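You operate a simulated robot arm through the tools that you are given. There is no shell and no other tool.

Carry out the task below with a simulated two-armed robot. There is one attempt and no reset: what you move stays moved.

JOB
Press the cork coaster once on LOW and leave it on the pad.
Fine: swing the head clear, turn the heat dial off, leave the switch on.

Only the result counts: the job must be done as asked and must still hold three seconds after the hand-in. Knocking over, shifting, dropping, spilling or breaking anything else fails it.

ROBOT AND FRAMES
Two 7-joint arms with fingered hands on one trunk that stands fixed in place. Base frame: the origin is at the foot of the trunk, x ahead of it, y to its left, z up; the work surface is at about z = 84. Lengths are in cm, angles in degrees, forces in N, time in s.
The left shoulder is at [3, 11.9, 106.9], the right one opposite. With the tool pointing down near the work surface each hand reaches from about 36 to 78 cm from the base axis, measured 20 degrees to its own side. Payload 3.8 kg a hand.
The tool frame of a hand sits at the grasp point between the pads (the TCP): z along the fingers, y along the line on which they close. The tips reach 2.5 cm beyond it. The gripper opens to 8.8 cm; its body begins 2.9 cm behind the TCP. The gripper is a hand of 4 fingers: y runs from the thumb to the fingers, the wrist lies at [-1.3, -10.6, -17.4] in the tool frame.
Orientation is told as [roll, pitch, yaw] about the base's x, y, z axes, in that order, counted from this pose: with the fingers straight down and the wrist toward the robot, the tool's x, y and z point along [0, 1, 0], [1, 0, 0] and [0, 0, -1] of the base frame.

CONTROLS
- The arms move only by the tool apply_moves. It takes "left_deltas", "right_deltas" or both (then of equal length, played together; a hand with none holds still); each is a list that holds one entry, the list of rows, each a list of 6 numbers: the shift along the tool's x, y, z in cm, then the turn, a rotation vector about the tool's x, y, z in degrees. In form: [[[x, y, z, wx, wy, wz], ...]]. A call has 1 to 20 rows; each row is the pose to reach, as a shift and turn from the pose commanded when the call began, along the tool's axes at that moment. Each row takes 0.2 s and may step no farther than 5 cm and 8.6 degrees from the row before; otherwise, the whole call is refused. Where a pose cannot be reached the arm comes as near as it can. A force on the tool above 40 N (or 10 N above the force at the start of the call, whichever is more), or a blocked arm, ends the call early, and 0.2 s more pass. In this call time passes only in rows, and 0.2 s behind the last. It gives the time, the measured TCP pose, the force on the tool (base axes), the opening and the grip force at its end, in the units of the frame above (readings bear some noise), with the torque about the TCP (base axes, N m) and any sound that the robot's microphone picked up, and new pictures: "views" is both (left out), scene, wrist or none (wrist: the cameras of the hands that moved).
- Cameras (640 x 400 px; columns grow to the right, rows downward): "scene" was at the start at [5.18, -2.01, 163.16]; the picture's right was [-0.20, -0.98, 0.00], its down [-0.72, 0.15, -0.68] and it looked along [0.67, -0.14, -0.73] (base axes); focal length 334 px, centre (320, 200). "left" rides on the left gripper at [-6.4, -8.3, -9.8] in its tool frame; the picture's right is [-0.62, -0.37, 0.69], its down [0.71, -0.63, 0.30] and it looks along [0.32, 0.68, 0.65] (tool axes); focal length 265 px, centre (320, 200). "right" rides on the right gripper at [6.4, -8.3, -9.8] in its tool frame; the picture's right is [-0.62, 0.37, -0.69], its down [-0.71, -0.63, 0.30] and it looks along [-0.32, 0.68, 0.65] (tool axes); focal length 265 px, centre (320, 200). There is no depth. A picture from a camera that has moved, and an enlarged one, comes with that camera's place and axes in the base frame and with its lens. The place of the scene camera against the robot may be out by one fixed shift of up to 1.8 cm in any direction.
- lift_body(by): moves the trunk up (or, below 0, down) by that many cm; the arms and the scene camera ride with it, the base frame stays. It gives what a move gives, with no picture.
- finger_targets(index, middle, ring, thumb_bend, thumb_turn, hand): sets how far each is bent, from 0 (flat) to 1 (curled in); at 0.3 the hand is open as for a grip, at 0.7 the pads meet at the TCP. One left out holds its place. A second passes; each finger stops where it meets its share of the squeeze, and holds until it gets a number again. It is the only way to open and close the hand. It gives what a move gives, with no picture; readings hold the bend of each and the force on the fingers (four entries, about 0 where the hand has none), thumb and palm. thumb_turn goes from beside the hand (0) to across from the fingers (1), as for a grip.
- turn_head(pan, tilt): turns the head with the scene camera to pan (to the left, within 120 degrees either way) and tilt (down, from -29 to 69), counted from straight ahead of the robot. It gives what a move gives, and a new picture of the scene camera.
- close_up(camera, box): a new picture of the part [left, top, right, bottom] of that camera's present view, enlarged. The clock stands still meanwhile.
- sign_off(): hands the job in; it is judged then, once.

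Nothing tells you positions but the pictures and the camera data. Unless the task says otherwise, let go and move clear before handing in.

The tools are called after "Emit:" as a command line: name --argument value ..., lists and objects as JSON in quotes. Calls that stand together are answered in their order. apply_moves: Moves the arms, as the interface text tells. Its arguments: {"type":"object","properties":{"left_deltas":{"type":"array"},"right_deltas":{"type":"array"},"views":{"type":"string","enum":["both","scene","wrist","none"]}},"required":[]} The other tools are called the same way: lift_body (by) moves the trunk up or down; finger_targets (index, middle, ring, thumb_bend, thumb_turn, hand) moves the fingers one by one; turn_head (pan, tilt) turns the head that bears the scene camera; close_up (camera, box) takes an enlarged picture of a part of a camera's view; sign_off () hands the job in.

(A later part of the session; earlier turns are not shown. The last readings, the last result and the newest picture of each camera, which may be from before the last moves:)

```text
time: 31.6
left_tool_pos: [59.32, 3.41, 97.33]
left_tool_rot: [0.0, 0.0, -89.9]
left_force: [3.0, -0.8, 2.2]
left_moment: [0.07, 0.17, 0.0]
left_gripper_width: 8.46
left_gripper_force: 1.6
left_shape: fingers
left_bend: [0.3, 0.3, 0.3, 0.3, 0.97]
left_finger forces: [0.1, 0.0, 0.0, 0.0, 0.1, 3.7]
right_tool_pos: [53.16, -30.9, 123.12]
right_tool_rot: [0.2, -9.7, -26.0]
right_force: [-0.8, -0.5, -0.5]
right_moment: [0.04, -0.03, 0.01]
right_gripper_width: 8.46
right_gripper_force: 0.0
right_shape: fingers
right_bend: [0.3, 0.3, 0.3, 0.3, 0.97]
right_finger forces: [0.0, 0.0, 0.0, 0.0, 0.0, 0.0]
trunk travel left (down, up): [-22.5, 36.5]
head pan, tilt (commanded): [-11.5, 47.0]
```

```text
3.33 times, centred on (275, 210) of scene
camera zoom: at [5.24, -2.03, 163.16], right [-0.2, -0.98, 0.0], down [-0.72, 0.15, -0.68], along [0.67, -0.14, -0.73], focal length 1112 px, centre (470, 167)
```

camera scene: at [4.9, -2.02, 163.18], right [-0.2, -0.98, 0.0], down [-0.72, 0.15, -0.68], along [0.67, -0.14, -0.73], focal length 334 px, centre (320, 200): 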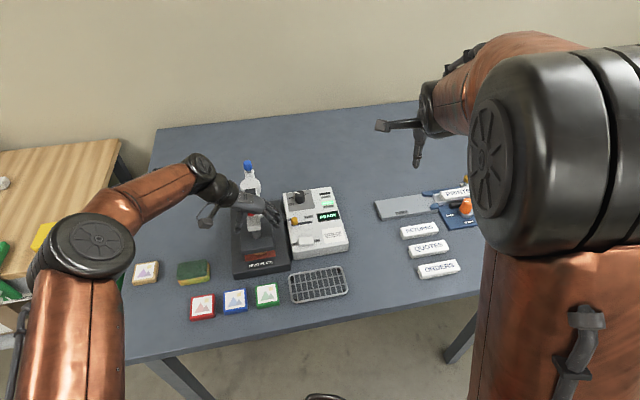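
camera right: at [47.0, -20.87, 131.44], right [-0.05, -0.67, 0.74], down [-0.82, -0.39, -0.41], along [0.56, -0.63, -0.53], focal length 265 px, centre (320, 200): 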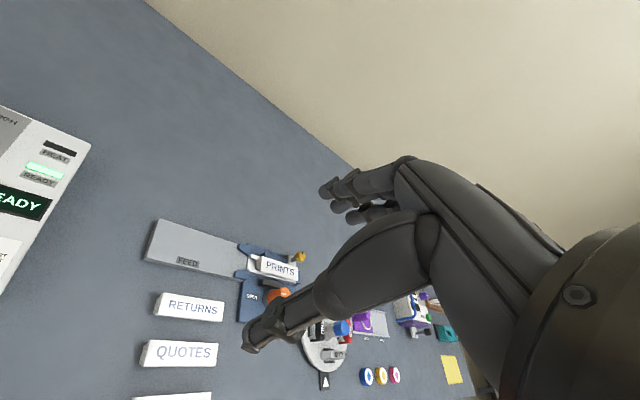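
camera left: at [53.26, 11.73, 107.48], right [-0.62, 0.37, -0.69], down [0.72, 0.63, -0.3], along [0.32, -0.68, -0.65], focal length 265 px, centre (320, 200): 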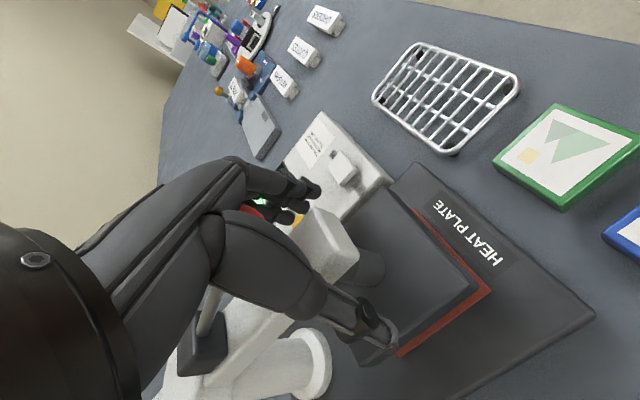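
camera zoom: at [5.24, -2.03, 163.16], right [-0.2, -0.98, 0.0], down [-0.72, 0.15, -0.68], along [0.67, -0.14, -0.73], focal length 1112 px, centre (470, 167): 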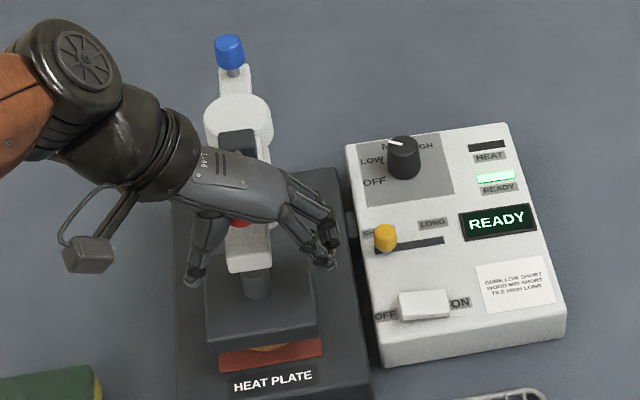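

The side load relaxed. I'll press further in small steps with a slight shift toward me.

Emit:
apply_moves --left_deltas '[[[-0.05, 0, 0.4, 0, 0, 0], [-0.1, 0, 0.8, 0, 0, 0], [-0.15, 0, 1.2, 0, 0, 0]]]' --views "none"

Emit:
close_up --camera "scene" --box '[200, 150, 350, 270]'

Emit:
close_up --camera "left" --box '[220, 130, 540, 400]'

```text
time: 32.4
left_tool_pos: [58.85, 3.52, 96.27]
left_tool_rot: [0.1, -0.1, -89.9]
left_force: [-0.2, -1.4, 7.9]
left_moment: [0.1, -0.09, 0.01]
left_gripper_width: 8.49
left_gripper_force: 4.0
left_shape: fingers
left_bend: [0.3, 0.3, 0.3, 0.3, 0.97]
left_finger forces: [0.0, 0.0, 0.0, 0.0, 0.0, 7.8]
right_tool_pos: [52.91, -30.78, 123.13]
right_tool_rot: [0.3, -9.7, -26.1]
right_force: [1.0, 0.1, -0.1]
right_moment: [0.03, -0.01, -0.02]
right_gripper_width: 8.43
right_gripper_force: 0.0
right_shape: fingers
right_bend: [0.3, 0.3, 0.3, 0.3, 0.97]
right_finger forces: [0.1, 0.0, 0.0, 0.0, 0.1, 0.0]
trunk travel left (down, up): [-22.5, 36.5]
head pan, tilt (commanded): [-11.5, 47.0]
```

```text
3.33 times, centred on (275, 210) of scene
camera zoom: at [5.06, -2.04, 163.18], right [-0.2, -0.98, 0.0], down [-0.72, 0.15, -0.68], along [0.67, -0.14, -0.73], focal length 1112 px, centre (470, 167)
```

zoom: 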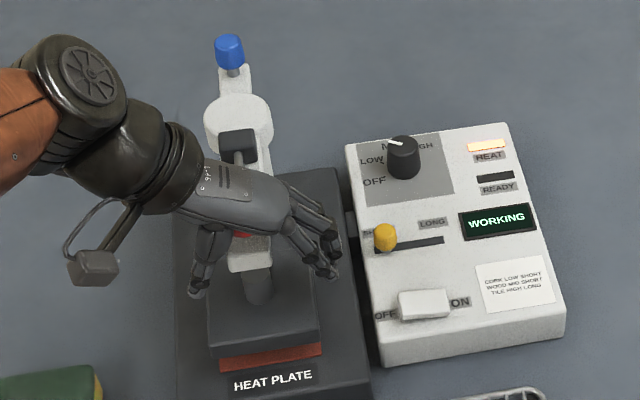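

```text
1.48 times, centred on (380, 265) of left
camera zoom: at [52.54, 11.72, 106.09], right [-0.62, 0.37, -0.69], down [0.71, 0.63, -0.3], along [0.33, -0.68, -0.65], focal length 393 px, centre (231, 104)
```

zoom: 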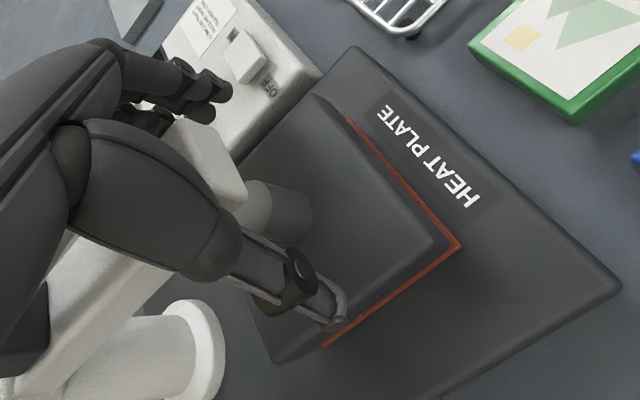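

The display reads WORKING and the HEAT lamp is lit, so the press is engaged. I'll hold this position and watch for completion.

Emit:
apply_moves --left_deltas '[[[0, 0, 0.1, 0, 0, 0], [0, 0, 0.1, 0, 0, 0], [0, 0, 0.1, 0, 0, 0]]]' --views "none"

Emit:
close_up --camera "scene" --box '[200, 150, 350, 270]'

```text
time: 33.2
left_tool_pos: [58.85, 3.38, 96.19]
left_tool_rot: [0.2, 0.0, -90.0]
left_force: [-0.2, -1.0, 14.4]
left_moment: [0.14, -0.13, -0.04]
left_gripper_width: 8.49
left_gripper_force: 7.0
left_shape: fingers
left_bend: [0.3, 0.3, 0.3, 0.3, 0.97]
left_finger forces: [0.1, 0.0, 0.1, 0.0, 0.1, 13.5]
right_tool_pos: [53.11, -30.9, 123.22]
right_tool_rot: [0.2, -9.8, -26.0]
right_force: [0.4, -0.5, -0.1]
right_moment: [0.01, -0.01, 0.0]
right_gripper_width: 8.43
right_gripper_force: 0.1
right_shape: fingers
right_bend: [0.3, 0.3, 0.3, 0.3, 0.97]
right_finger forces: [0.0, 0.0, 0.0, 0.0, 0.0, 0.0]
trunk travel left (down, up): [-22.5, 36.5]
head pan, tilt (commanded): [-11.5, 47.0]
```

```text
3.33 times, centred on (275, 210) of scene
camera zoom: at [5.02, -2.05, 163.18], right [-0.2, -0.98, 0.0], down [-0.72, 0.15, -0.68], along [0.67, -0.14, -0.73], focal length 1112 px, centre (470, 167)
```

zoom: 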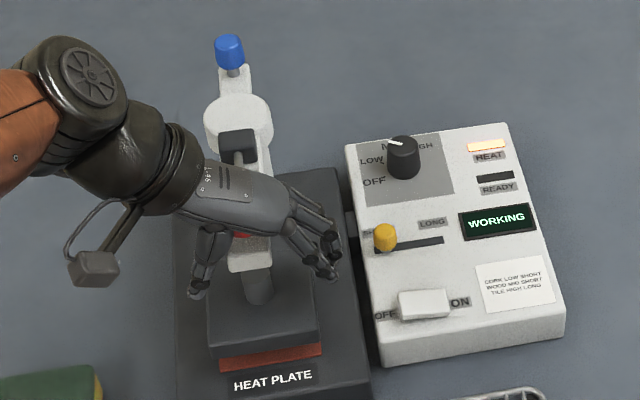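

Still WORKING with a firm 14 N press against the coaster. I'll keep holding and check again shortly.

Emit:
apply_moves --left_deltas '[[[0, 0, 0, 0, 0, 0], [0, 0, 0, 0, 0, 0], [0, 0, 0, 0, 0, 0]]]' --views "none"

Emit:
close_up --camera "scene" --box '[200, 150, 350, 270]'

```text
time: 34.0
left_tool_pos: [59.04, 3.45, 96.19]
left_tool_rot: [0.2, 0.1, -90.1]
left_force: [0.9, -2.2, 16.0]
left_moment: [0.09, -0.1, -0.02]
left_gripper_width: 8.48
left_gripper_force: 8.1
left_shape: fingers
left_bend: [0.3, 0.3, 0.3, 0.3, 0.97]
left_finger forces: [0.0, 0.1, 0.0, 0.0, 0.0, 15.3]
right_tool_pos: [53.0, -30.92, 123.22]
right_tool_rot: [0.2, -9.7, -26.0]
right_force: [0.4, 0.6, 0.0]
right_moment: [0.0, 0.02, -0.01]
right_gripper_width: 8.42
right_gripper_force: 0.0
right_shape: fingers
right_bend: [0.3, 0.3, 0.3, 0.3, 0.97]
right_finger forces: [0.0, 0.0, 0.1, 0.0, 0.0, 0.1]
trunk travel left (down, up): [-22.5, 36.5]
head pan, tilt (commanded): [-11.5, 47.0]
```

```text
3.33 times, centred on (275, 210) of scene
camera zoom: at [5.02, -2.05, 163.17], right [-0.2, -0.98, 0.0], down [-0.72, 0.15, -0.68], along [0.67, -0.14, -0.73], focal length 1112 px, centre (470, 167)
```

zoom: 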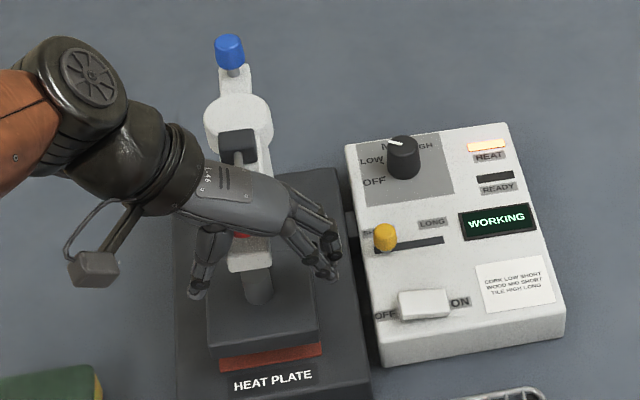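

Still WORKING; force is steady at about 16 N. I'll continue to hold.

Emit:
apply_moves --left_deltas '[[[0, 0, 0, 0, 0, 0], [0, 0, 0, 0, 0, 0], [0, 0, 0, 0, 0, 0]]]' --views "none"

Emit:
close_up --camera "scene" --box '[200, 150, 350, 270]'

```text
time: 34.8
left_tool_pos: [58.95, 3.51, 96.06]
left_tool_rot: [0.1, 0.0, -90.0]
left_force: [1.8, -2.8, 16.6]
left_moment: [0.1, -0.07, -0.05]
left_gripper_width: 8.46
left_gripper_force: 7.9
left_shape: fingers
left_bend: [0.3, 0.3, 0.3, 0.3, 0.97]
left_finger forces: [0.1, 0.0, 0.0, 0.1, 0.0, 15.8]
right_tool_pos: [52.93, -30.81, 123.14]
right_tool_rot: [0.2, -9.7, -26.1]
right_force: [0.3, -0.2, 1.0]
right_moment: [0.02, 0.02, 0.01]
right_gripper_width: 8.42
right_gripper_force: 0.0
right_shape: fingers
right_bend: [0.3, 0.3, 0.3, 0.3, 0.97]
right_finger forces: [0.0, 0.1, 0.0, 0.0, 0.0, 0.0]
trunk travel left (down, up): [-22.5, 36.5]
head pan, tilt (commanded): [-11.5, 47.0]
```

```text
3.33 times, centred on (275, 210) of scene
camera zoom: at [5.01, -2.05, 163.17], right [-0.2, -0.98, 0.0], down [-0.72, 0.15, -0.68], along [0.67, -0.14, -0.73], focal length 1112 px, centre (470, 167)
```

zoom: 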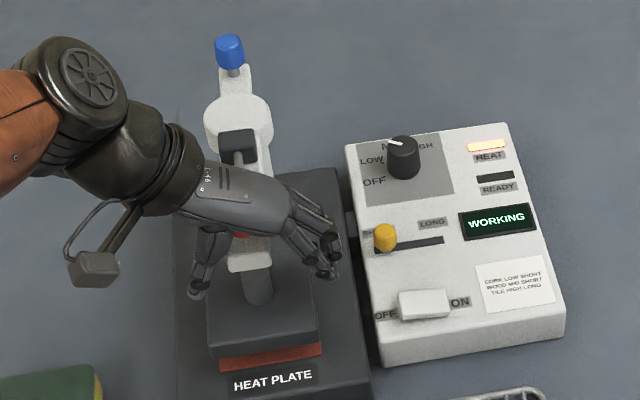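

The display is still WORKING; the head remains pressed and stable. I'll hold on.

Emit:
apply_moves --left_deltas '[[[0, 0, 0, 0, 0, 0], [0, 0, 0, 0, 0, 0], [0, 0, 0, 0, 0, 0]]]' --views "none"

Emit:
close_up --camera "scene" --box '[200, 150, 350, 270]'

```text
time: 35.6
left_tool_pos: [58.93, 3.46, 96.09]
left_tool_rot: [0.1, 0.0, -90.0]
left_force: [1.7, -2.0, 17.0]
left_moment: [0.11, -0.08, -0.02]
left_gripper_width: 8.48
left_gripper_force: 7.7
left_shape: fingers
left_bend: [0.3, 0.3, 0.3, 0.3, 0.97]
left_finger forces: [0.1, 0.0, 0.0, 0.0, 0.1, 16.0]
right_tool_pos: [52.92, -30.82, 123.16]
right_tool_rot: [0.2, -9.8, -26.1]
right_force: [0.6, 0.8, 0.1]
right_moment: [0.0, -0.03, 0.05]
right_gripper_width: 8.44
right_gripper_force: 0.1
right_shape: fingers
right_bend: [0.3, 0.3, 0.3, 0.3, 0.97]
right_finger forces: [0.0, 0.1, 0.0, 0.0, 0.0, 0.0]
trunk travel left (down, up): [-22.5, 36.5]
head pan, tilt (commanded): [-11.5, 47.0]
```

```text
3.33 times, centred on (275, 210) of scene
camera zoom: at [5.01, -2.05, 163.17], right [-0.2, -0.98, 0.0], down [-0.72, 0.15, -0.68], along [0.67, -0.14, -0.73], focal length 1112 px, centre (470, 167)
```

zoom: 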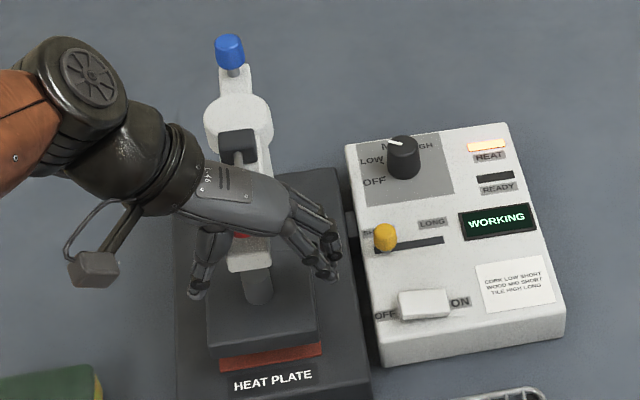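

About 3.4 s into the press and still WORKING. I'll keep holding in short steps so I can lift promptly when it finishes.

Emit:
apply_moves --left_deltas '[[[0, 0, 0, 0, 0, 0], [0, 0, 0, 0, 0, 0]]]' --views "none"

Emit:
close_up --camera "scene" --box '[200, 150, 350, 270]'

```text
time: 36.2
left_tool_pos: [58.91, 3.46, 96.11]
left_tool_rot: [0.1, 0.0, -90.1]
left_force: [1.0, -0.8, 16.8]
left_moment: [0.09, -0.07, -0.01]
left_gripper_width: 8.48
left_gripper_force: 7.9
left_shape: fingers
left_bend: [0.3, 0.3, 0.3, 0.3, 0.97]
left_finger forces: [0.0, 0.0, 0.0, 0.0, 0.0, 16.0]
right_tool_pos: [52.92, -30.84, 123.26]
right_tool_rot: [0.2, -9.7, -26.0]
right_force: [0.1, 0.5, -0.2]
right_moment: [0.03, -0.02, -0.03]
right_gripper_width: 8.43
right_gripper_force: 0.0
right_shape: fingers
right_bend: [0.3, 0.3, 0.3, 0.3, 0.97]
right_finger forces: [0.0, 0.0, 0.1, 0.0, 0.1, 0.1]
trunk travel left (down, up): [-22.5, 36.5]
head pan, tilt (commanded): [-11.5, 47.0]
```

```text
3.33 times, centred on (275, 210) of scene
camera zoom: at [5.01, -2.04, 163.17], right [-0.2, -0.98, 0.0], down [-0.72, 0.15, -0.68], along [0.67, -0.14, -0.73], focal length 1112 px, centre (470, 167)
```

zoom: 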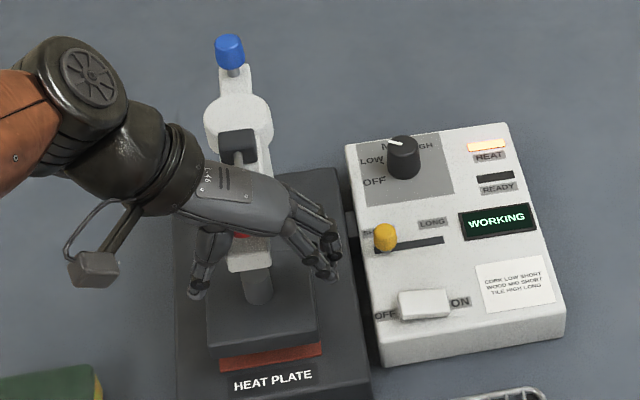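

Still WORKING at about 4 s; nothing has shifted. I'll keep holding.

Emit:
apply_moves --left_deltas '[[[0, 0, 0, 0, 0, 0], [0, 0, 0, 0, 0, 0]]]' --views "none"

Emit:
close_up --camera "scene" --box '[200, 150, 350, 270]'

```text
time: 36.8
left_tool_pos: [58.96, 3.37, 96.22]
left_tool_rot: [0.0, 0.1, -90.0]
left_force: [1.8, -1.5, 17.4]
left_moment: [0.07, -0.04, -0.03]
left_gripper_width: 8.46
left_gripper_force: 7.8
left_shape: fingers
left_bend: [0.3, 0.3, 0.3, 0.3, 0.97]
left_finger forces: [0.0, 0.0, 0.0, 0.0, 0.1, 16.0]
right_tool_pos: [53.0, -30.88, 123.22]
right_tool_rot: [0.3, -9.8, -26.0]
right_force: [-0.4, 0.2, 0.3]
right_moment: [-0.05, 0.04, 0.01]
right_gripper_width: 8.45
right_gripper_force: 0.1
right_shape: fingers
right_bend: [0.3, 0.3, 0.3, 0.3, 0.97]
right_finger forces: [0.0, 0.1, 0.0, 0.0, 0.0, 0.1]
trunk travel left (down, up): [-22.5, 36.5]
head pan, tilt (commanded): [-11.5, 47.0]
```

```text
3.33 times, centred on (275, 210) of scene
camera zoom: at [5.01, -2.04, 163.17], right [-0.2, -0.98, 0.0], down [-0.72, 0.15, -0.68], along [0.67, -0.14, -0.73], focal length 1112 px, centre (470, 167)
```

zoom: 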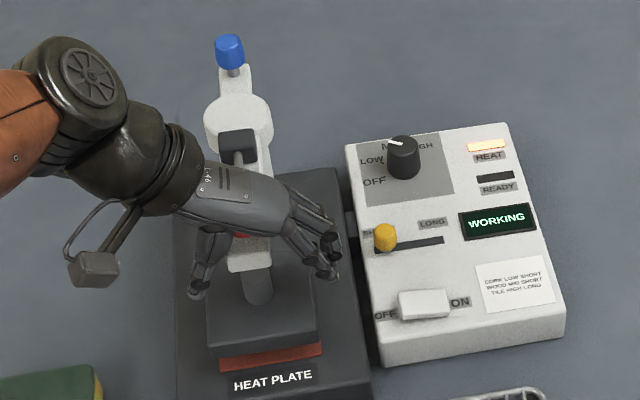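

The display is unchanged at WORKING, about 4.6 s in. I'll continue holding for the end signal.

Emit:
apply_moves --left_deltas '[[[0, 0, 0, 0, 0, 0], [0, 0, 0, 0, 0, 0]]]' --views "none"

Emit:
close_up --camera "scene" --box '[200, 150, 350, 270]'

```text
time: 37.4
left_tool_pos: [58.92, 3.42, 96.13]
left_tool_rot: [0.1, 0.0, -90.1]
left_force: [2.0, -1.5, 17.6]
left_moment: [0.1, -0.06, -0.05]
left_gripper_width: 8.47
left_gripper_force: 8.2
left_shape: fingers
left_bend: [0.3, 0.3, 0.3, 0.3, 0.97]
left_finger forces: [0.1, 0.0, 0.0, 0.0, 0.1, 16.1]
right_tool_pos: [52.99, -30.83, 123.23]
right_tool_rot: [0.1, -9.9, -26.0]
right_force: [-0.5, 0.2, -0.3]
right_moment: [0.02, -0.01, 0.0]
right_gripper_width: 8.46
right_gripper_force: 0.0
right_shape: fingers
right_bend: [0.3, 0.3, 0.3, 0.3, 0.97]
right_finger forces: [0.0, 0.0, 0.0, 0.0, 0.0, 0.0]
trunk travel left (down, up): [-22.5, 36.5]
head pan, tilt (commanded): [-11.5, 47.0]
```

```text
3.33 times, centred on (275, 210) of scene
camera zoom: at [5.01, -2.04, 163.17], right [-0.2, -0.98, 0.0], down [-0.72, 0.15, -0.68], along [0.67, -0.14, -0.73], focal length 1112 px, centre (470, 167)
```

zoom: 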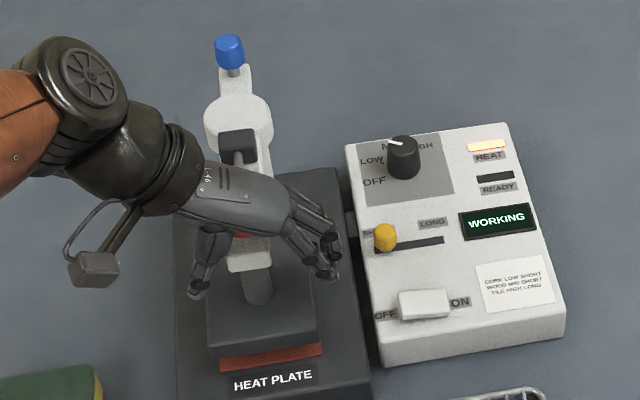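

Still WORKING at about 5.2 s. I'll keep holding and checking.

Emit:
apply_moves --left_deltas '[[[0, 0, 0, 0, 0, 0], [0, 0, 0, 0, 0, 0]]]' --views "none"

Emit:
close_up --camera "scene" --box '[200, 150, 350, 270]'

```text
time: 38.0
left_tool_pos: [58.99, 3.47, 96.15]
left_tool_rot: [0.2, -0.1, -90.0]
left_force: [1.5, -1.0, 17.9]
left_moment: [0.13, -0.02, 0.01]
left_gripper_width: 8.46
left_gripper_force: 8.1
left_shape: fingers
left_bend: [0.3, 0.3, 0.3, 0.3, 0.97]
left_finger forces: [0.0, 0.0, 0.0, 0.0, 0.0, 16.1]
right_tool_pos: [53.0, -30.89, 123.15]
right_tool_rot: [0.2, -9.8, -25.9]
right_force: [-0.5, 0.2, 1.0]
right_moment: [-0.02, 0.0, -0.01]
right_gripper_width: 8.44
right_gripper_force: 0.0
right_shape: fingers
right_bend: [0.3, 0.3, 0.3, 0.3, 0.97]
right_finger forces: [0.0, 0.0, 0.1, 0.0, 0.0, 0.1]
trunk travel left (down, up): [-22.5, 36.5]
head pan, tilt (commanded): [-11.5, 47.0]
```

```text
3.33 times, centred on (275, 210) of scene
camera zoom: at [5.01, -2.04, 163.17], right [-0.2, -0.98, 0.0], down [-0.72, 0.15, -0.68], along [0.67, -0.14, -0.73], focal length 1112 px, centre (470, 167)
```

zoom: 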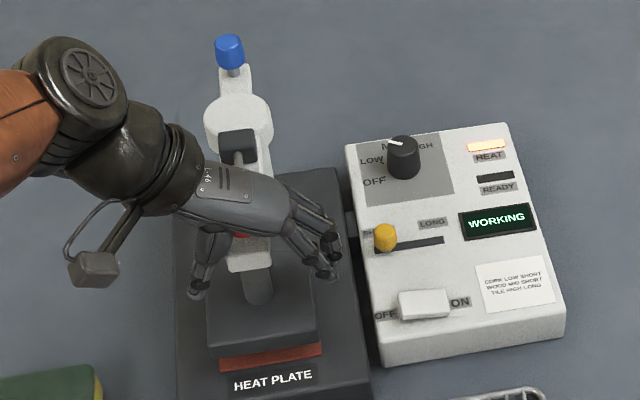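

WORKING still shows at about 5.8 s. Holding continues.

Emit:
apply_moves --left_deltas '[[[0, 0, 0, 0, 0, 0], [0, 0, 0, 0, 0, 0]]]' --views "none"

Emit:
close_up --camera "scene" --box '[200, 150, 350, 270]'

```text
time: 38.6
left_tool_pos: [58.92, 3.45, 96.08]
left_tool_rot: [0.2, 0.0, -90.0]
left_force: [1.2, -1.4, 18.7]
left_moment: [0.1, 0.0, -0.03]
left_gripper_width: 8.49
left_gripper_force: 8.6
left_shape: fingers
left_bend: [0.3, 0.3, 0.3, 0.3, 0.97]
left_finger forces: [0.1, 0.0, 0.0, 0.1, 0.1, 17.8]
right_tool_pos: [52.94, -30.81, 123.23]
right_tool_rot: [0.1, -9.7, -26.0]
right_force: [0.6, -0.4, -1.2]
right_moment: [0.04, 0.0, -0.03]
right_gripper_width: 8.44
right_gripper_force: 0.0
right_shape: fingers
right_bend: [0.3, 0.3, 0.3, 0.3, 0.97]
right_finger forces: [0.0, 0.1, 0.1, 0.1, 0.1, 0.1]
trunk travel left (down, up): [-22.5, 36.5]
head pan, tilt (commanded): [-11.5, 47.0]
```

```text
3.33 times, centred on (275, 210) of scene
camera zoom: at [5.0, -2.05, 163.18], right [-0.2, -0.98, 0.0], down [-0.72, 0.15, -0.68], along [0.67, -0.14, -0.73], focal length 1112 px, centre (470, 167)
```

zoom: 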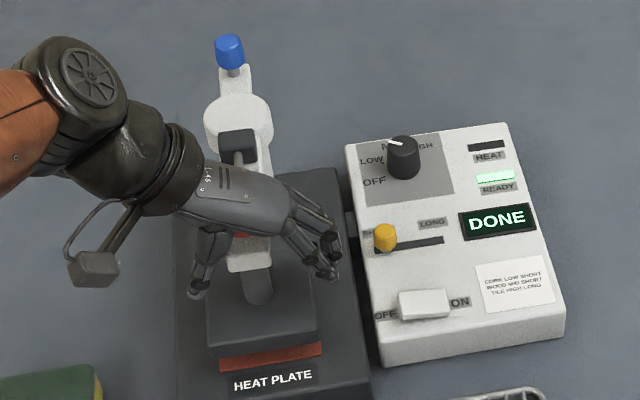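

DONE is shown. I'll raise the hand at once, following the lever's arc back up.

Emit:
apply_moves --left_deltas '[[[0.2, 0, -1.0, 0, 0, 0], [0.5, 0, -2.0, 0, 0, 0], [0.9, 0, -3.0, 0, 0, 0], [1.3, 0, -4.0, 0, 0, 0], [1.7, 0, -5.0, 0, 0, 0]]]' --views "both"

Emit:
close_up --camera "scene" --box '[200, 150, 350, 270]'

Emit:
close_up --camera "left" --box '[220, 130, 540, 400]'

```text
time: 39.8
left_tool_pos: [60.8, 3.47, 101.01]
left_tool_rot: [-0.1, 0.1, -90.0]
left_force: [0.0, 0.7, -1.0]
left_moment: [-0.01, 0.0, -0.02]
left_gripper_width: 8.49
left_gripper_force: 0.0
left_shape: fingers
left_bend: [0.3, 0.3, 0.3, 0.3, 0.97]
left_finger forces: [0.1, 0.0, 0.0, 0.0, 0.0, 0.1]
right_tool_pos: [53.12, -30.75, 123.13]
right_tool_rot: [0.3, -9.8, -26.0]
right_force: [-0.2, 0.1, 0.1]
right_moment: [0.0, -0.03, 0.0]
right_gripper_width: 8.46
right_gripper_force: 0.1
right_shape: fingers
right_bend: [0.3, 0.3, 0.3, 0.3, 0.97]
right_finger forces: [0.1, 0.1, 0.1, 0.0, 0.1, 0.0]
trunk travel left (down, up): [-22.5, 36.5]
head pan, tilt (commanded): [-11.5, 47.0]
camera scene: at [5.2, -2.02, 163.16], right [-0.2, -0.98, 0.0], down [-0.72, 0.15, -0.68], along [0.67, -0.14, -0.73], focal length 334 px, centre (320, 200)
camera left: at [54.32, 11.82, 110.9], right [-0.62, 0.37, -0.69], down [0.71, 0.63, -0.3], along [0.32, -0.68, -0.65], focal length 265 px, centre (320, 200)
```

scene: 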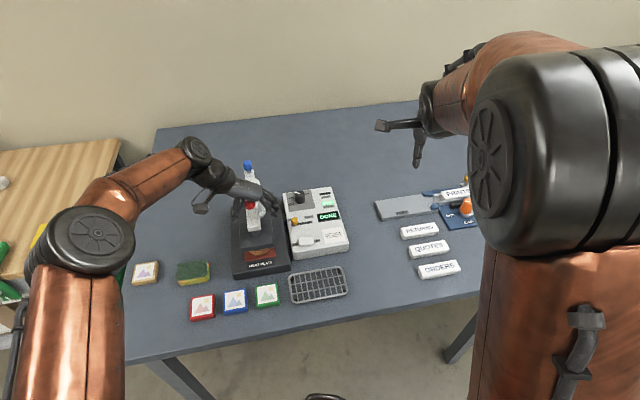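
left: 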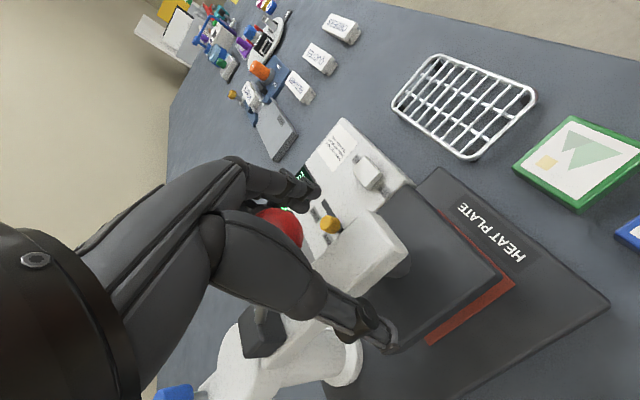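

```text
3.33 times, centred on (275, 210) of scene
camera zoom: at [5.2, -2.02, 163.16], right [-0.2, -0.98, 0.0], down [-0.72, 0.15, -0.68], along [0.67, -0.14, -0.73], focal length 1112 px, centre (470, 167)
```

zoom: 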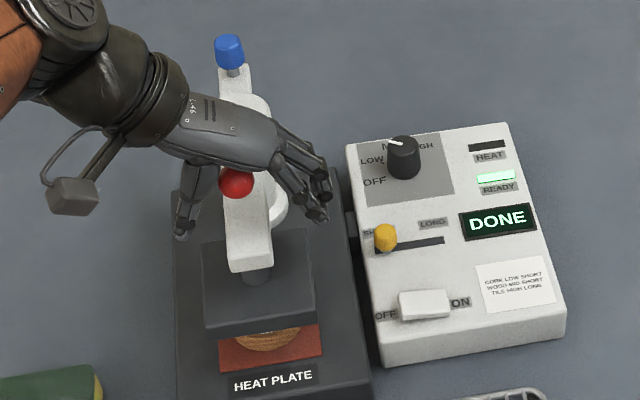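

```text
1.48 times, centred on (380, 265) of left
camera zoom: at [54.32, 11.82, 110.9], right [-0.62, 0.37, -0.69], down [0.71, 0.63, -0.3], along [0.32, -0.68, -0.65], focal length 393 px, centre (231, 104)
```

zoom: 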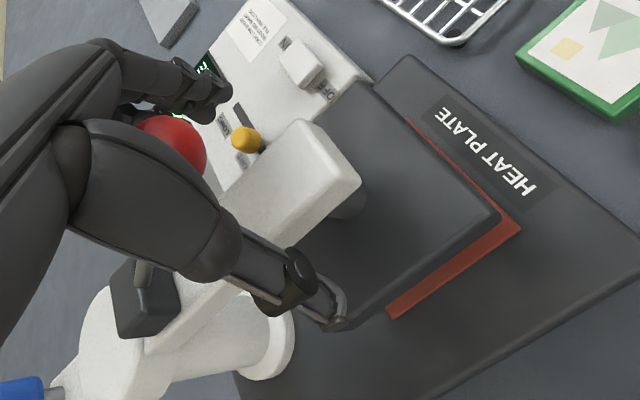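

The lever sprang back up, the platen lifted and the coaster is still on the pad; the display reads DONE. I'll raise the hand so the fingers sit beside the ball and narrow the finger side to push the head away to the left.

Emit:
apply_moves --left_deltas '[[[0, -0.2, -1.8, 0, 0, 0], [0, -0.3, -3.6, 0, 0, 0]]]' --views "none"

Emit:
finger_targets --hand "left" --index 0.48 --middle 0.48 --ring 0.48

Emit:
close_up --camera "scene" --box '[200, 130, 350, 250]'

Emit:
close_up --camera "left" --box '[220, 130, 540, 400]'

```text
time: 40.4
left_tool_pos: [60.8, 3.81, 104.81]
left_tool_rot: [-0.1, -0.1, -90.0]
left_force: [0.3, 0.1, -0.8]
left_moment: [0.02, -0.01, 0.01]
left_gripper_width: 8.49
left_gripper_force: 0.0
left_shape: fingers
left_bend: [0.3, 0.3, 0.3, 0.3, 0.97]
left_finger forces: [0.0, 0.0, 0.0, 0.0, 0.0, 0.0]
right_tool_pos: [53.1, -30.82, 123.06]
right_tool_rot: [0.2, -9.8, -26.0]
right_force: [-0.4, 0.3, 0.1]
right_moment: [0.02, 0.0, 0.0]
right_gripper_width: 8.42
right_gripper_force: 0.1
right_shape: fingers
right_bend: [0.3, 0.3, 0.3, 0.3, 0.97]
right_finger forces: [0.0, 0.0, 0.1, 0.0, 0.1, 0.1]
trunk travel left (down, up): [-22.5, 36.5]
head pan, tilt (commanded): [-11.5, 47.0]
```

```text
time: 41.4
left_tool_pos: [60.79, 3.8, 104.78]
left_tool_rot: [0.1, 0.0, -90.0]
left_force: [-0.1, 0.8, 0.1]
left_moment: [-0.02, -0.01, -0.01]
left_gripper_width: 6.59
left_gripper_force: 0.0
left_shape: fingers
left_bend: [0.48, 0.48, 0.48, 0.3, 0.97]
left_finger forces: [0.1, 0.1, 0.0, 0.0, 0.0, 0.1]
right_tool_pos: [53.12, -30.83, 123.24]
right_tool_rot: [0.3, -9.8, -26.0]
right_force: [0.7, 0.2, -0.2]
right_moment: [0.0, -0.02, -0.01]
right_gripper_width: 8.44
right_gripper_force: 0.0
right_shape: fingers
right_bend: [0.3, 0.3, 0.3, 0.3, 0.97]
right_finger forces: [0.0, 0.0, 0.0, 0.0, 0.1, 0.0]
trunk travel left (down, up): [-22.5, 36.5]
head pan, tilt (commanded): [-11.5, 47.0]
```

```text
3.33 times, centred on (275, 190) of scene
camera zoom: at [5.2, -2.01, 163.16], right [-0.2, -0.98, 0.0], down [-0.72, 0.15, -0.68], along [0.67, -0.14, -0.73], focal length 1112 px, centre (470, 233)
```

zoom: 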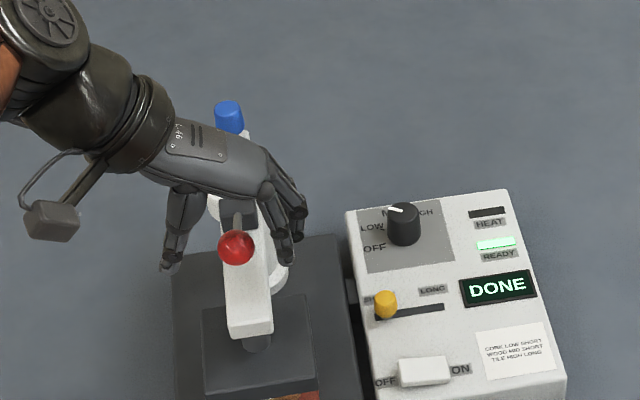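

```text
1.48 times, centred on (380, 265) of left
camera zoom: at [54.32, 12.03, 114.61], right [-0.62, 0.37, -0.69], down [0.71, 0.63, -0.3], along [0.32, -0.68, -0.65], focal length 393 px, centre (231, 104)
```

zoom: 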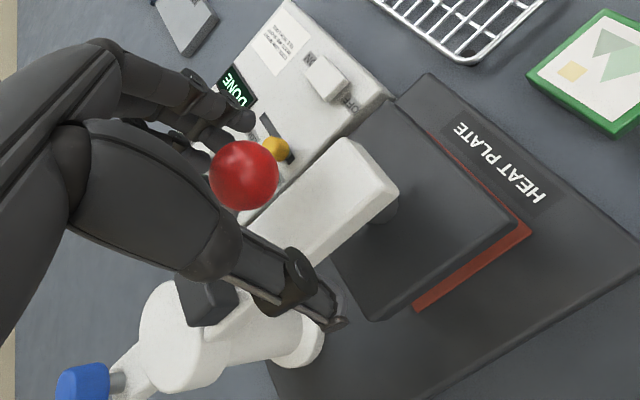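

The fingers stand to the right of the ball. I'll push the ball left along its arc, about 30° for now.

Emit:
apply_moves --left_deltas '[[[0, -0.8, 0, 0, 0, 0], [0, -1.6, 0, 0, 0, 0], [0.05, -2.4, 0, 0, 0, 0], [0.15, -3.2, 0, 0, 0, 0], [0.3, -4.0, 0, 0, 0, 0], [0.5, -4.8, 0, 0, 0, 0], [0.8, -5.6, 0, 0, 0, 0], [1.1, -6.3, 0, 0, 0, 0]]]' --views "both"

Emit:
close_up --camera "scene" --box '[180, 130, 350, 260]'

Emit:
close_up --camera "left" --box '[220, 130, 540, 400]'

```text
time: 43.2
left_tool_pos: [61.81, 10.06, 104.63]
left_tool_rot: [0.0, 0.0, -90.0]
left_force: [-0.4, -0.8, -0.2]
left_moment: [-0.01, -0.02, -0.02]
left_gripper_width: 6.58
left_gripper_force: 0.1
left_shape: fingers
left_bend: [0.48, 0.48, 0.48, 0.3, 0.97]
left_finger forces: [0.0, 0.0, 0.3, 0.0, 0.0, 0.0]
right_tool_pos: [53.13, -30.75, 123.13]
right_tool_rot: [0.1, -9.8, -25.9]
right_force: [0.5, -0.1, 0.1]
right_moment: [0.01, -0.01, -0.01]
right_gripper_width: 8.42
right_gripper_force: 0.1
right_shape: fingers
right_bend: [0.3, 0.3, 0.3, 0.3, 0.97]
right_finger forces: [0.0, 0.1, 0.0, 0.0, 0.0, 0.1]
trunk travel left (down, up): [-22.5, 36.5]
head pan, tilt (commanded): [-11.5, 47.0]
camera scene: at [5.21, -1.99, 163.16], right [-0.2, -0.98, 0.0], down [-0.72, 0.15, -0.68], along [0.67, -0.14, -0.73], focal length 334 px, centre (320, 200)
camera left: at [55.4, 18.37, 114.52], right [-0.62, 0.37, -0.69], down [0.71, 0.63, -0.3], along [0.32, -0.68, -0.65], focal length 265 px, centre (320, 200)
```

scene: 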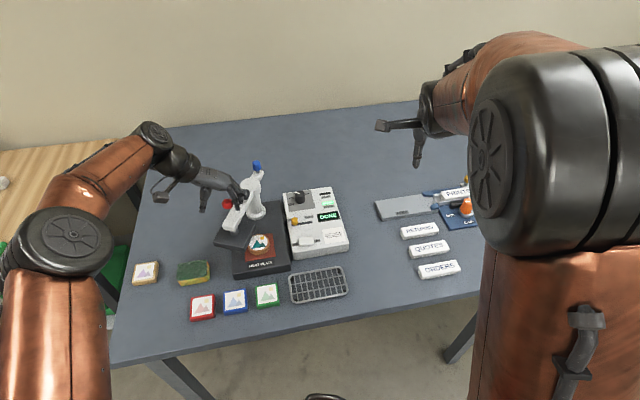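
left: 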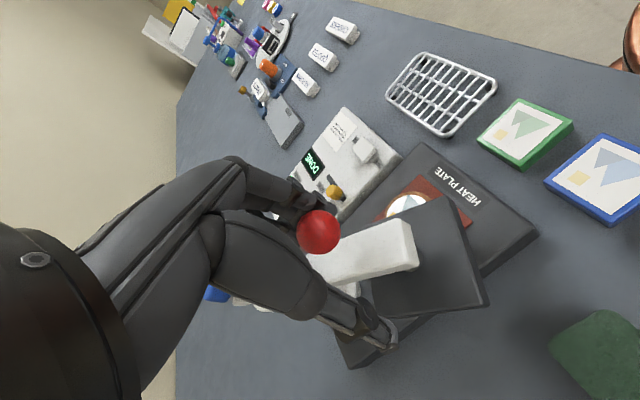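

```text
3.08 times, centred on (265, 195) of scene
camera zoom: at [5.21, -1.99, 163.16], right [-0.2, -0.98, 0.0], down [-0.72, 0.15, -0.68], along [0.67, -0.14, -0.73], focal length 1026 px, centre (489, 215)
```

zoom: 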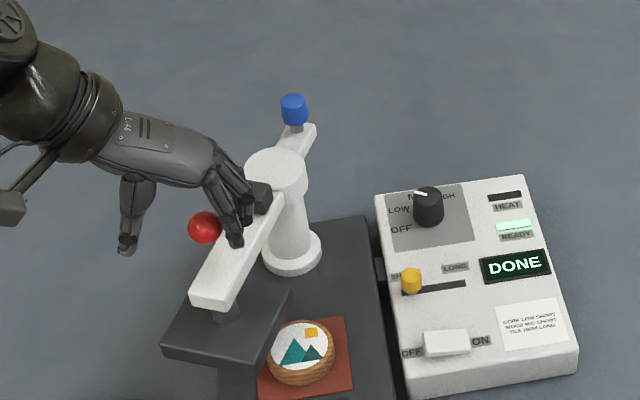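

```text
1.48 times, centred on (380, 265) of left
camera zoom: at [55.4, 18.37, 114.52], right [-0.62, 0.37, -0.69], down [0.71, 0.63, -0.3], along [0.32, -0.68, -0.65], focal length 393 px, centre (231, 104)
```

zoom: 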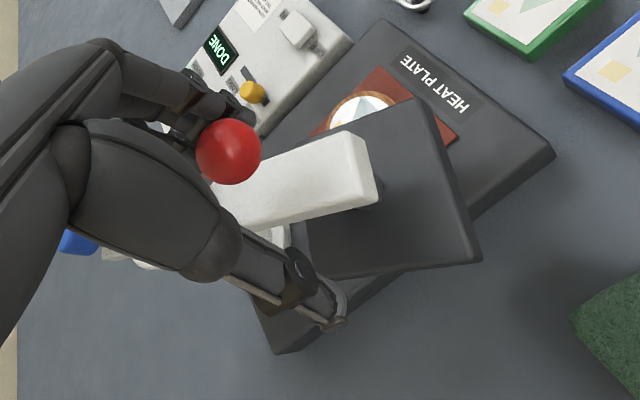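

The head has swung about 30° clear and the coaster, now with vivid print, sits undisturbed on the pad. I'll open the fingers, lift off, and re-grip from the other side to push the head the rest of the way with the thumb.

Emit:
finger_targets --hand "left" --index 0.3 --middle 0.3 --ring 0.3

Emit:
apply_moves --left_deltas '[[[-0.1, 0.3, -3.5, 0, 0, 0], [-0.2, 0.65, -7, 0, 0, 0], [-0.3, 0.65, -7, 0, 0, -8.2], [-0.3, 0.65, -7, 0, 0, -16.5], [-0.3, 0.65, -7, 0, 0, -24.7], [-0.3, 0.65, -7, 0, 0, -33], [-0.3, 0.65, -7, 0, 0, -41.2], [-0.3, 0.65, -7, 0, 0, -49.4], [-0.3, 0.65, -7, 0, 0, -57.6], [-0.3, 0.65, -7, 0, 0, -65.9], [-0.3, 0.65, -7, 0, 0, -74.1], [-0.3, 0.65, -7, 0, 0, -82.4], [-0.3, 0.65, -7, 0, 0, -90.6], [-0.3, 0.65, -7, 0, 0, -98.8], [-0.3, 0.65, -7, 0, 0, -107], [-0.3, 0.65, -7, 0, 0, -115.3], [-0.3, 0.65, -7, 0, 0, -123.5], [-0.3, 0.65, -7, 0, 0, -131.8], [-0.3, 0.65, -7, 0, 0, -140]]]' --views "both"

Emit:
close_up --camera "left" --box '[220, 130, 540, 400]'

```text
time: 44.2
left_tool_pos: [61.8, 10.18, 104.62]
left_tool_rot: [0.1, 0.0, -90.0]
left_force: [-0.3, 0.9, -0.4]
left_moment: [0.01, -0.03, -0.01]
left_gripper_width: 8.46
left_gripper_force: 0.2
left_shape: fingers
left_bend: [0.3, 0.3, 0.3, 0.3, 0.97]
left_finger forces: [0.1, 0.0, 0.0, 0.0, 0.0, 0.0]
right_tool_pos: [53.08, -30.85, 123.15]
right_tool_rot: [0.2, -9.8, -26.0]
right_force: [0.8, -0.1, 0.3]
right_moment: [-0.01, 0.0, 0.0]
right_gripper_width: 8.42
right_gripper_force: 0.0
right_shape: fingers
right_bend: [0.3, 0.3, 0.3, 0.3, 0.97]
right_finger forces: [0.0, 0.0, 0.0, 0.1, 0.1, 0.0]
trunk travel left (down, up): [-22.5, 36.5]
head pan, tilt (commanded): [-11.5, 47.0]
```

```text
time: 48.2
left_tool_pos: [61.48, 9.38, 111.69]
left_tool_rot: [0.0, 0.0, 50.2]
left_force: [-0.6, -0.2, 0.6]
left_moment: [0.0, 0.03, 0.01]
left_gripper_width: 8.45
left_gripper_force: 0.0
left_shape: fingers
left_bend: [0.3, 0.3, 0.3, 0.3, 0.97]
left_finger forces: [0.0, 0.0, 0.1, 0.1, 0.1, 0.0]
right_tool_pos: [52.99, -30.85, 123.23]
right_tool_rot: [0.2, -9.8, -26.1]
right_force: [0.2, -0.9, -0.1]
right_moment: [0.0, -0.02, -0.04]
right_gripper_width: 8.45
right_gripper_force: 0.1
right_shape: fingers
right_bend: [0.3, 0.3, 0.3, 0.3, 0.97]
right_finger forces: [0.1, 0.0, 0.0, 0.1, 0.0, 0.0]
trunk travel left (down, up): [-22.5, 36.5]
head pan, tilt (commanded): [-11.5, 47.0]
camera scene: at [5.22, -2.05, 163.16], right [-0.2, -0.98, 0.0], down [-0.72, 0.15, -0.68], along [0.67, -0.14, -0.73], focal length 334 px, centre (320, 200)
camera left: at [61.13, -1.17, 121.53], right [0.24, -0.68, -0.69], down [-0.95, -0.03, -0.3], along [0.19, 0.73, -0.65], focal length 265 px, centre (320, 200)
```

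scene: 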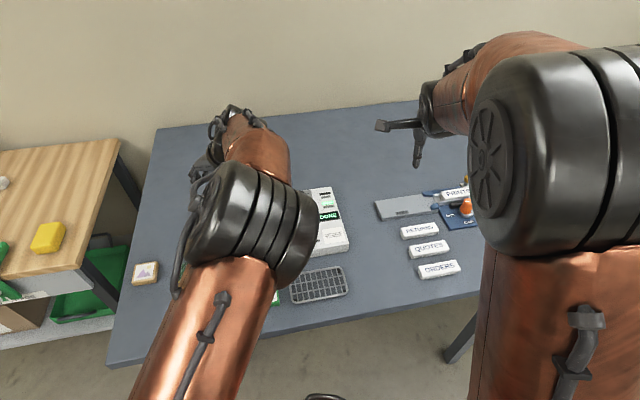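
left: 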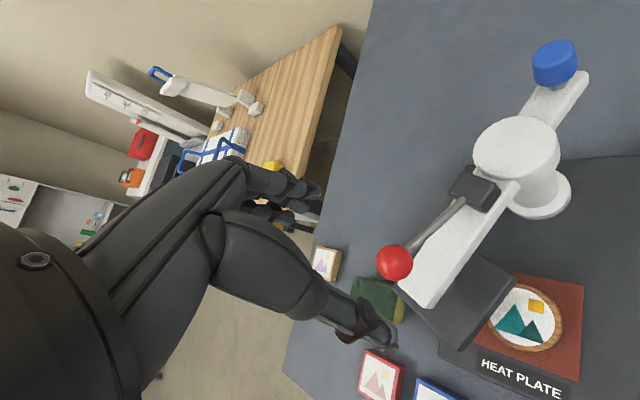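

```text
1.48 times, centred on (380, 265) of left
camera zoom: at [61.13, -1.17, 121.53], right [0.24, -0.68, -0.69], down [-0.95, -0.03, -0.3], along [0.19, 0.73, -0.65], focal length 393 px, centre (231, 104)
```

zoom: 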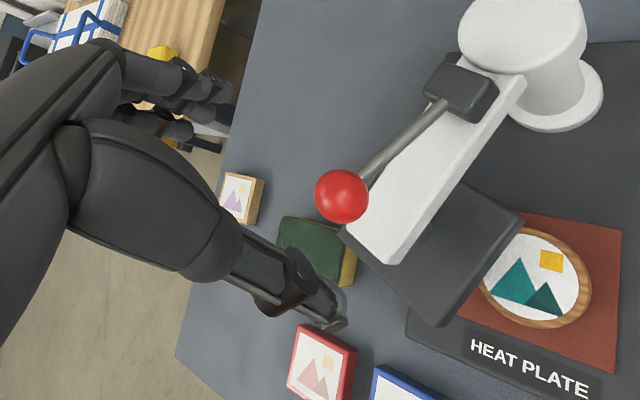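

The ball is now at about (61.8, 8.8), azimuth ≈153°. I'll lower the open hand around it and narrow the cage again.

Emit:
apply_moves --left_deltas '[[[-0.63, -0.23, 1, 0, 0, 0], [-0.63, -0.23, 4, 0, 0, 0], [-0.63, -0.23, 7, 0, 0, 0]]]' --views "none"

Emit:
finger_targets --hand "left" --index 0.5 --middle 0.5 --ring 0.5 --thumb_bend 0.5

Emit:
close_up --camera "left" --box '[220, 130, 540, 400]'

```text
time: 49.0
left_tool_pos: [61.88, 8.79, 104.62]
left_tool_rot: [0.0, 0.0, 50.0]
left_force: [0.3, -1.6, 0.3]
left_moment: [0.02, -0.02, -0.01]
left_gripper_width: 8.48
left_gripper_force: 0.1
left_shape: fingers
left_bend: [0.3, 0.3, 0.3, 0.3, 0.97]
left_finger forces: [0.0, 0.1, 0.0, 0.1, 0.0, 0.0]
right_tool_pos: [53.12, -30.83, 123.12]
right_tool_rot: [0.2, -9.6, -26.0]
right_force: [-0.3, -0.3, -0.3]
right_moment: [-0.02, 0.0, 0.01]
right_gripper_width: 8.46
right_gripper_force: 0.1
right_shape: fingers
right_bend: [0.3, 0.3, 0.3, 0.3, 0.97]
right_finger forces: [0.0, 0.0, 0.1, 0.1, 0.0, 0.0]
trunk travel left (down, up): [-22.5, 36.5]
head pan, tilt (commanded): [-11.5, 47.0]
```

```text
time: 50.0
left_tool_pos: [61.72, 8.77, 104.62]
left_tool_rot: [0.0, 0.0, 50.1]
left_force: [-0.6, -0.4, 0.2]
left_moment: [0.01, -0.01, 0.01]
left_gripper_width: 4.17
left_gripper_force: 0.1
left_shape: fingers
left_bend: [0.5, 0.5, 0.5, 0.5, 0.97]
left_finger forces: [0.1, 0.0, 0.0, 0.0, 0.0, 0.0]
right_tool_pos: [53.1, -30.82, 123.2]
right_tool_rot: [0.1, -9.8, -25.9]
right_force: [-0.1, 0.0, 0.2]
right_moment: [0.03, -0.05, -0.01]
right_gripper_width: 8.44
right_gripper_force: 0.1
right_shape: fingers
right_bend: [0.3, 0.3, 0.3, 0.3, 0.97]
right_finger forces: [0.1, 0.0, 0.1, 0.0, 0.0, 0.1]
trunk travel left (down, up): [-22.5, 36.5]
head pan, tilt (commanded): [-11.5, 47.0]
```

```text
1.48 times, centred on (380, 265) of left
camera zoom: at [61.36, -1.72, 114.52], right [0.24, -0.68, -0.69], down [-0.95, -0.02, -0.3], along [0.19, 0.73, -0.65], focal length 393 px, centre (231, 104)
```

zoom: 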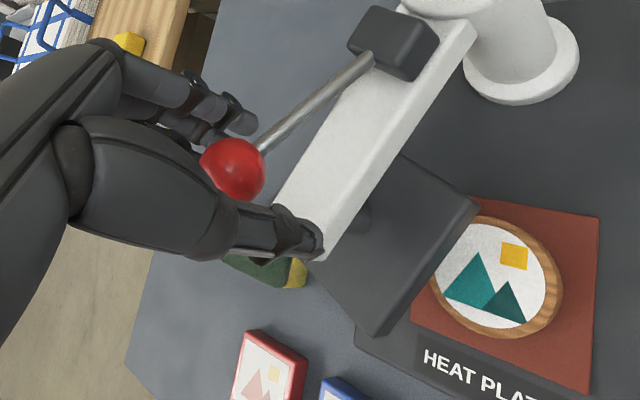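

The ball is between thumb and fingers. I'll push on with the thumb along the arc, halfway first to check it follows.

Emit:
apply_moves --left_deltas '[[[0, 0.45, 0, 0, 0, 0], [0, 0.91, 0, 0, 0, 0], [0.06, 1.6, 0, 0, 0, 2.4], [0.14, 2.3, 0, 0, 0, 4.8], [0.14, 3.0, 0, 0, 0, 7.1], [0.13, 3.69, 0, 0, 0, 9.5], [0.05, 4.4, 0, 0, 0, 11.9], [-0.03, 5.08, 0, 0, 0, 14.3]]]' --views "wrist"

Emit:
close_up --camera "left" --box '[220, 130, 540, 400]'

```text
time: 51.8
left_tool_pos: [65.23, 12.63, 104.66]
left_tool_rot: [0.0, 0.0, 35.7]
left_force: [0.1, 0.1, 0.4]
left_moment: [-0.03, 0.01, 0.04]
left_gripper_width: 4.2
left_gripper_force: 0.1
left_shape: fingers
left_bend: [0.5, 0.5, 0.5, 0.5, 0.98]
left_finger forces: [0.1, 0.0, 0.1, 0.0, 0.0, 0.0]
right_tool_pos: [53.06, -30.83, 123.11]
right_tool_rot: [0.1, -9.8, -26.0]
right_force: [-0.1, 1.0, 0.9]
right_moment: [0.01, -0.06, 0.0]
right_gripper_width: 8.44
right_gripper_force: 0.2
right_shape: fingers
right_bend: [0.3, 0.3, 0.3, 0.3, 0.97]
right_finger forces: [0.1, 0.0, 0.0, 0.0, 0.0, 0.0]
trunk travel left (down, up): [-22.5, 36.5]
head pan, tilt (commanded): [-11.5, 47.0]
camera left: at [62.17, 2.62, 114.54], right [0.06, -0.72, -0.69], down [-0.93, 0.21, -0.3], along [0.37, 0.66, -0.65], focal length 265 px, centre (320, 200)
```

left: 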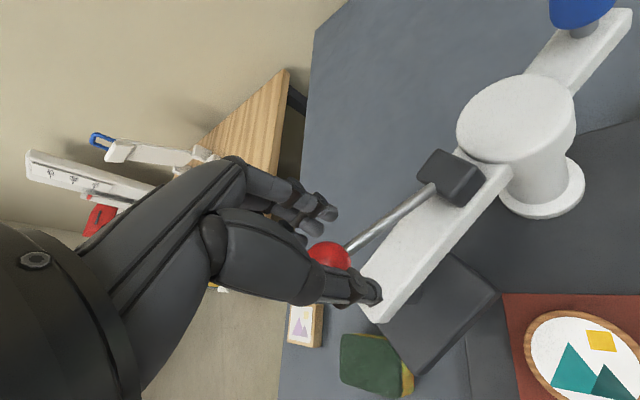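

```text
1.48 times, centred on (380, 265) of left
camera zoom: at [62.17, 2.62, 114.54], right [0.06, -0.72, -0.69], down [-0.93, 0.21, -0.3], along [0.37, 0.66, -0.65], focal length 393 px, centre (231, 104)
```

zoom: 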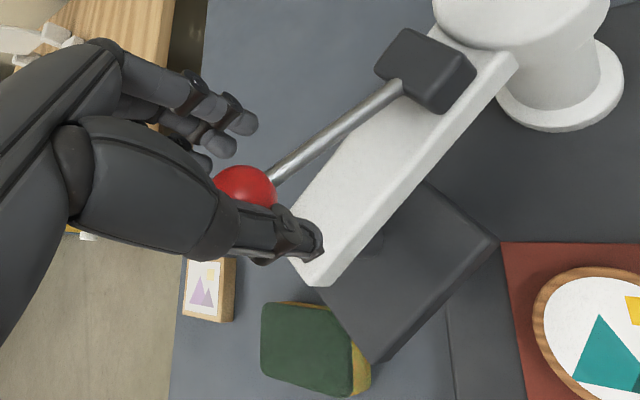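

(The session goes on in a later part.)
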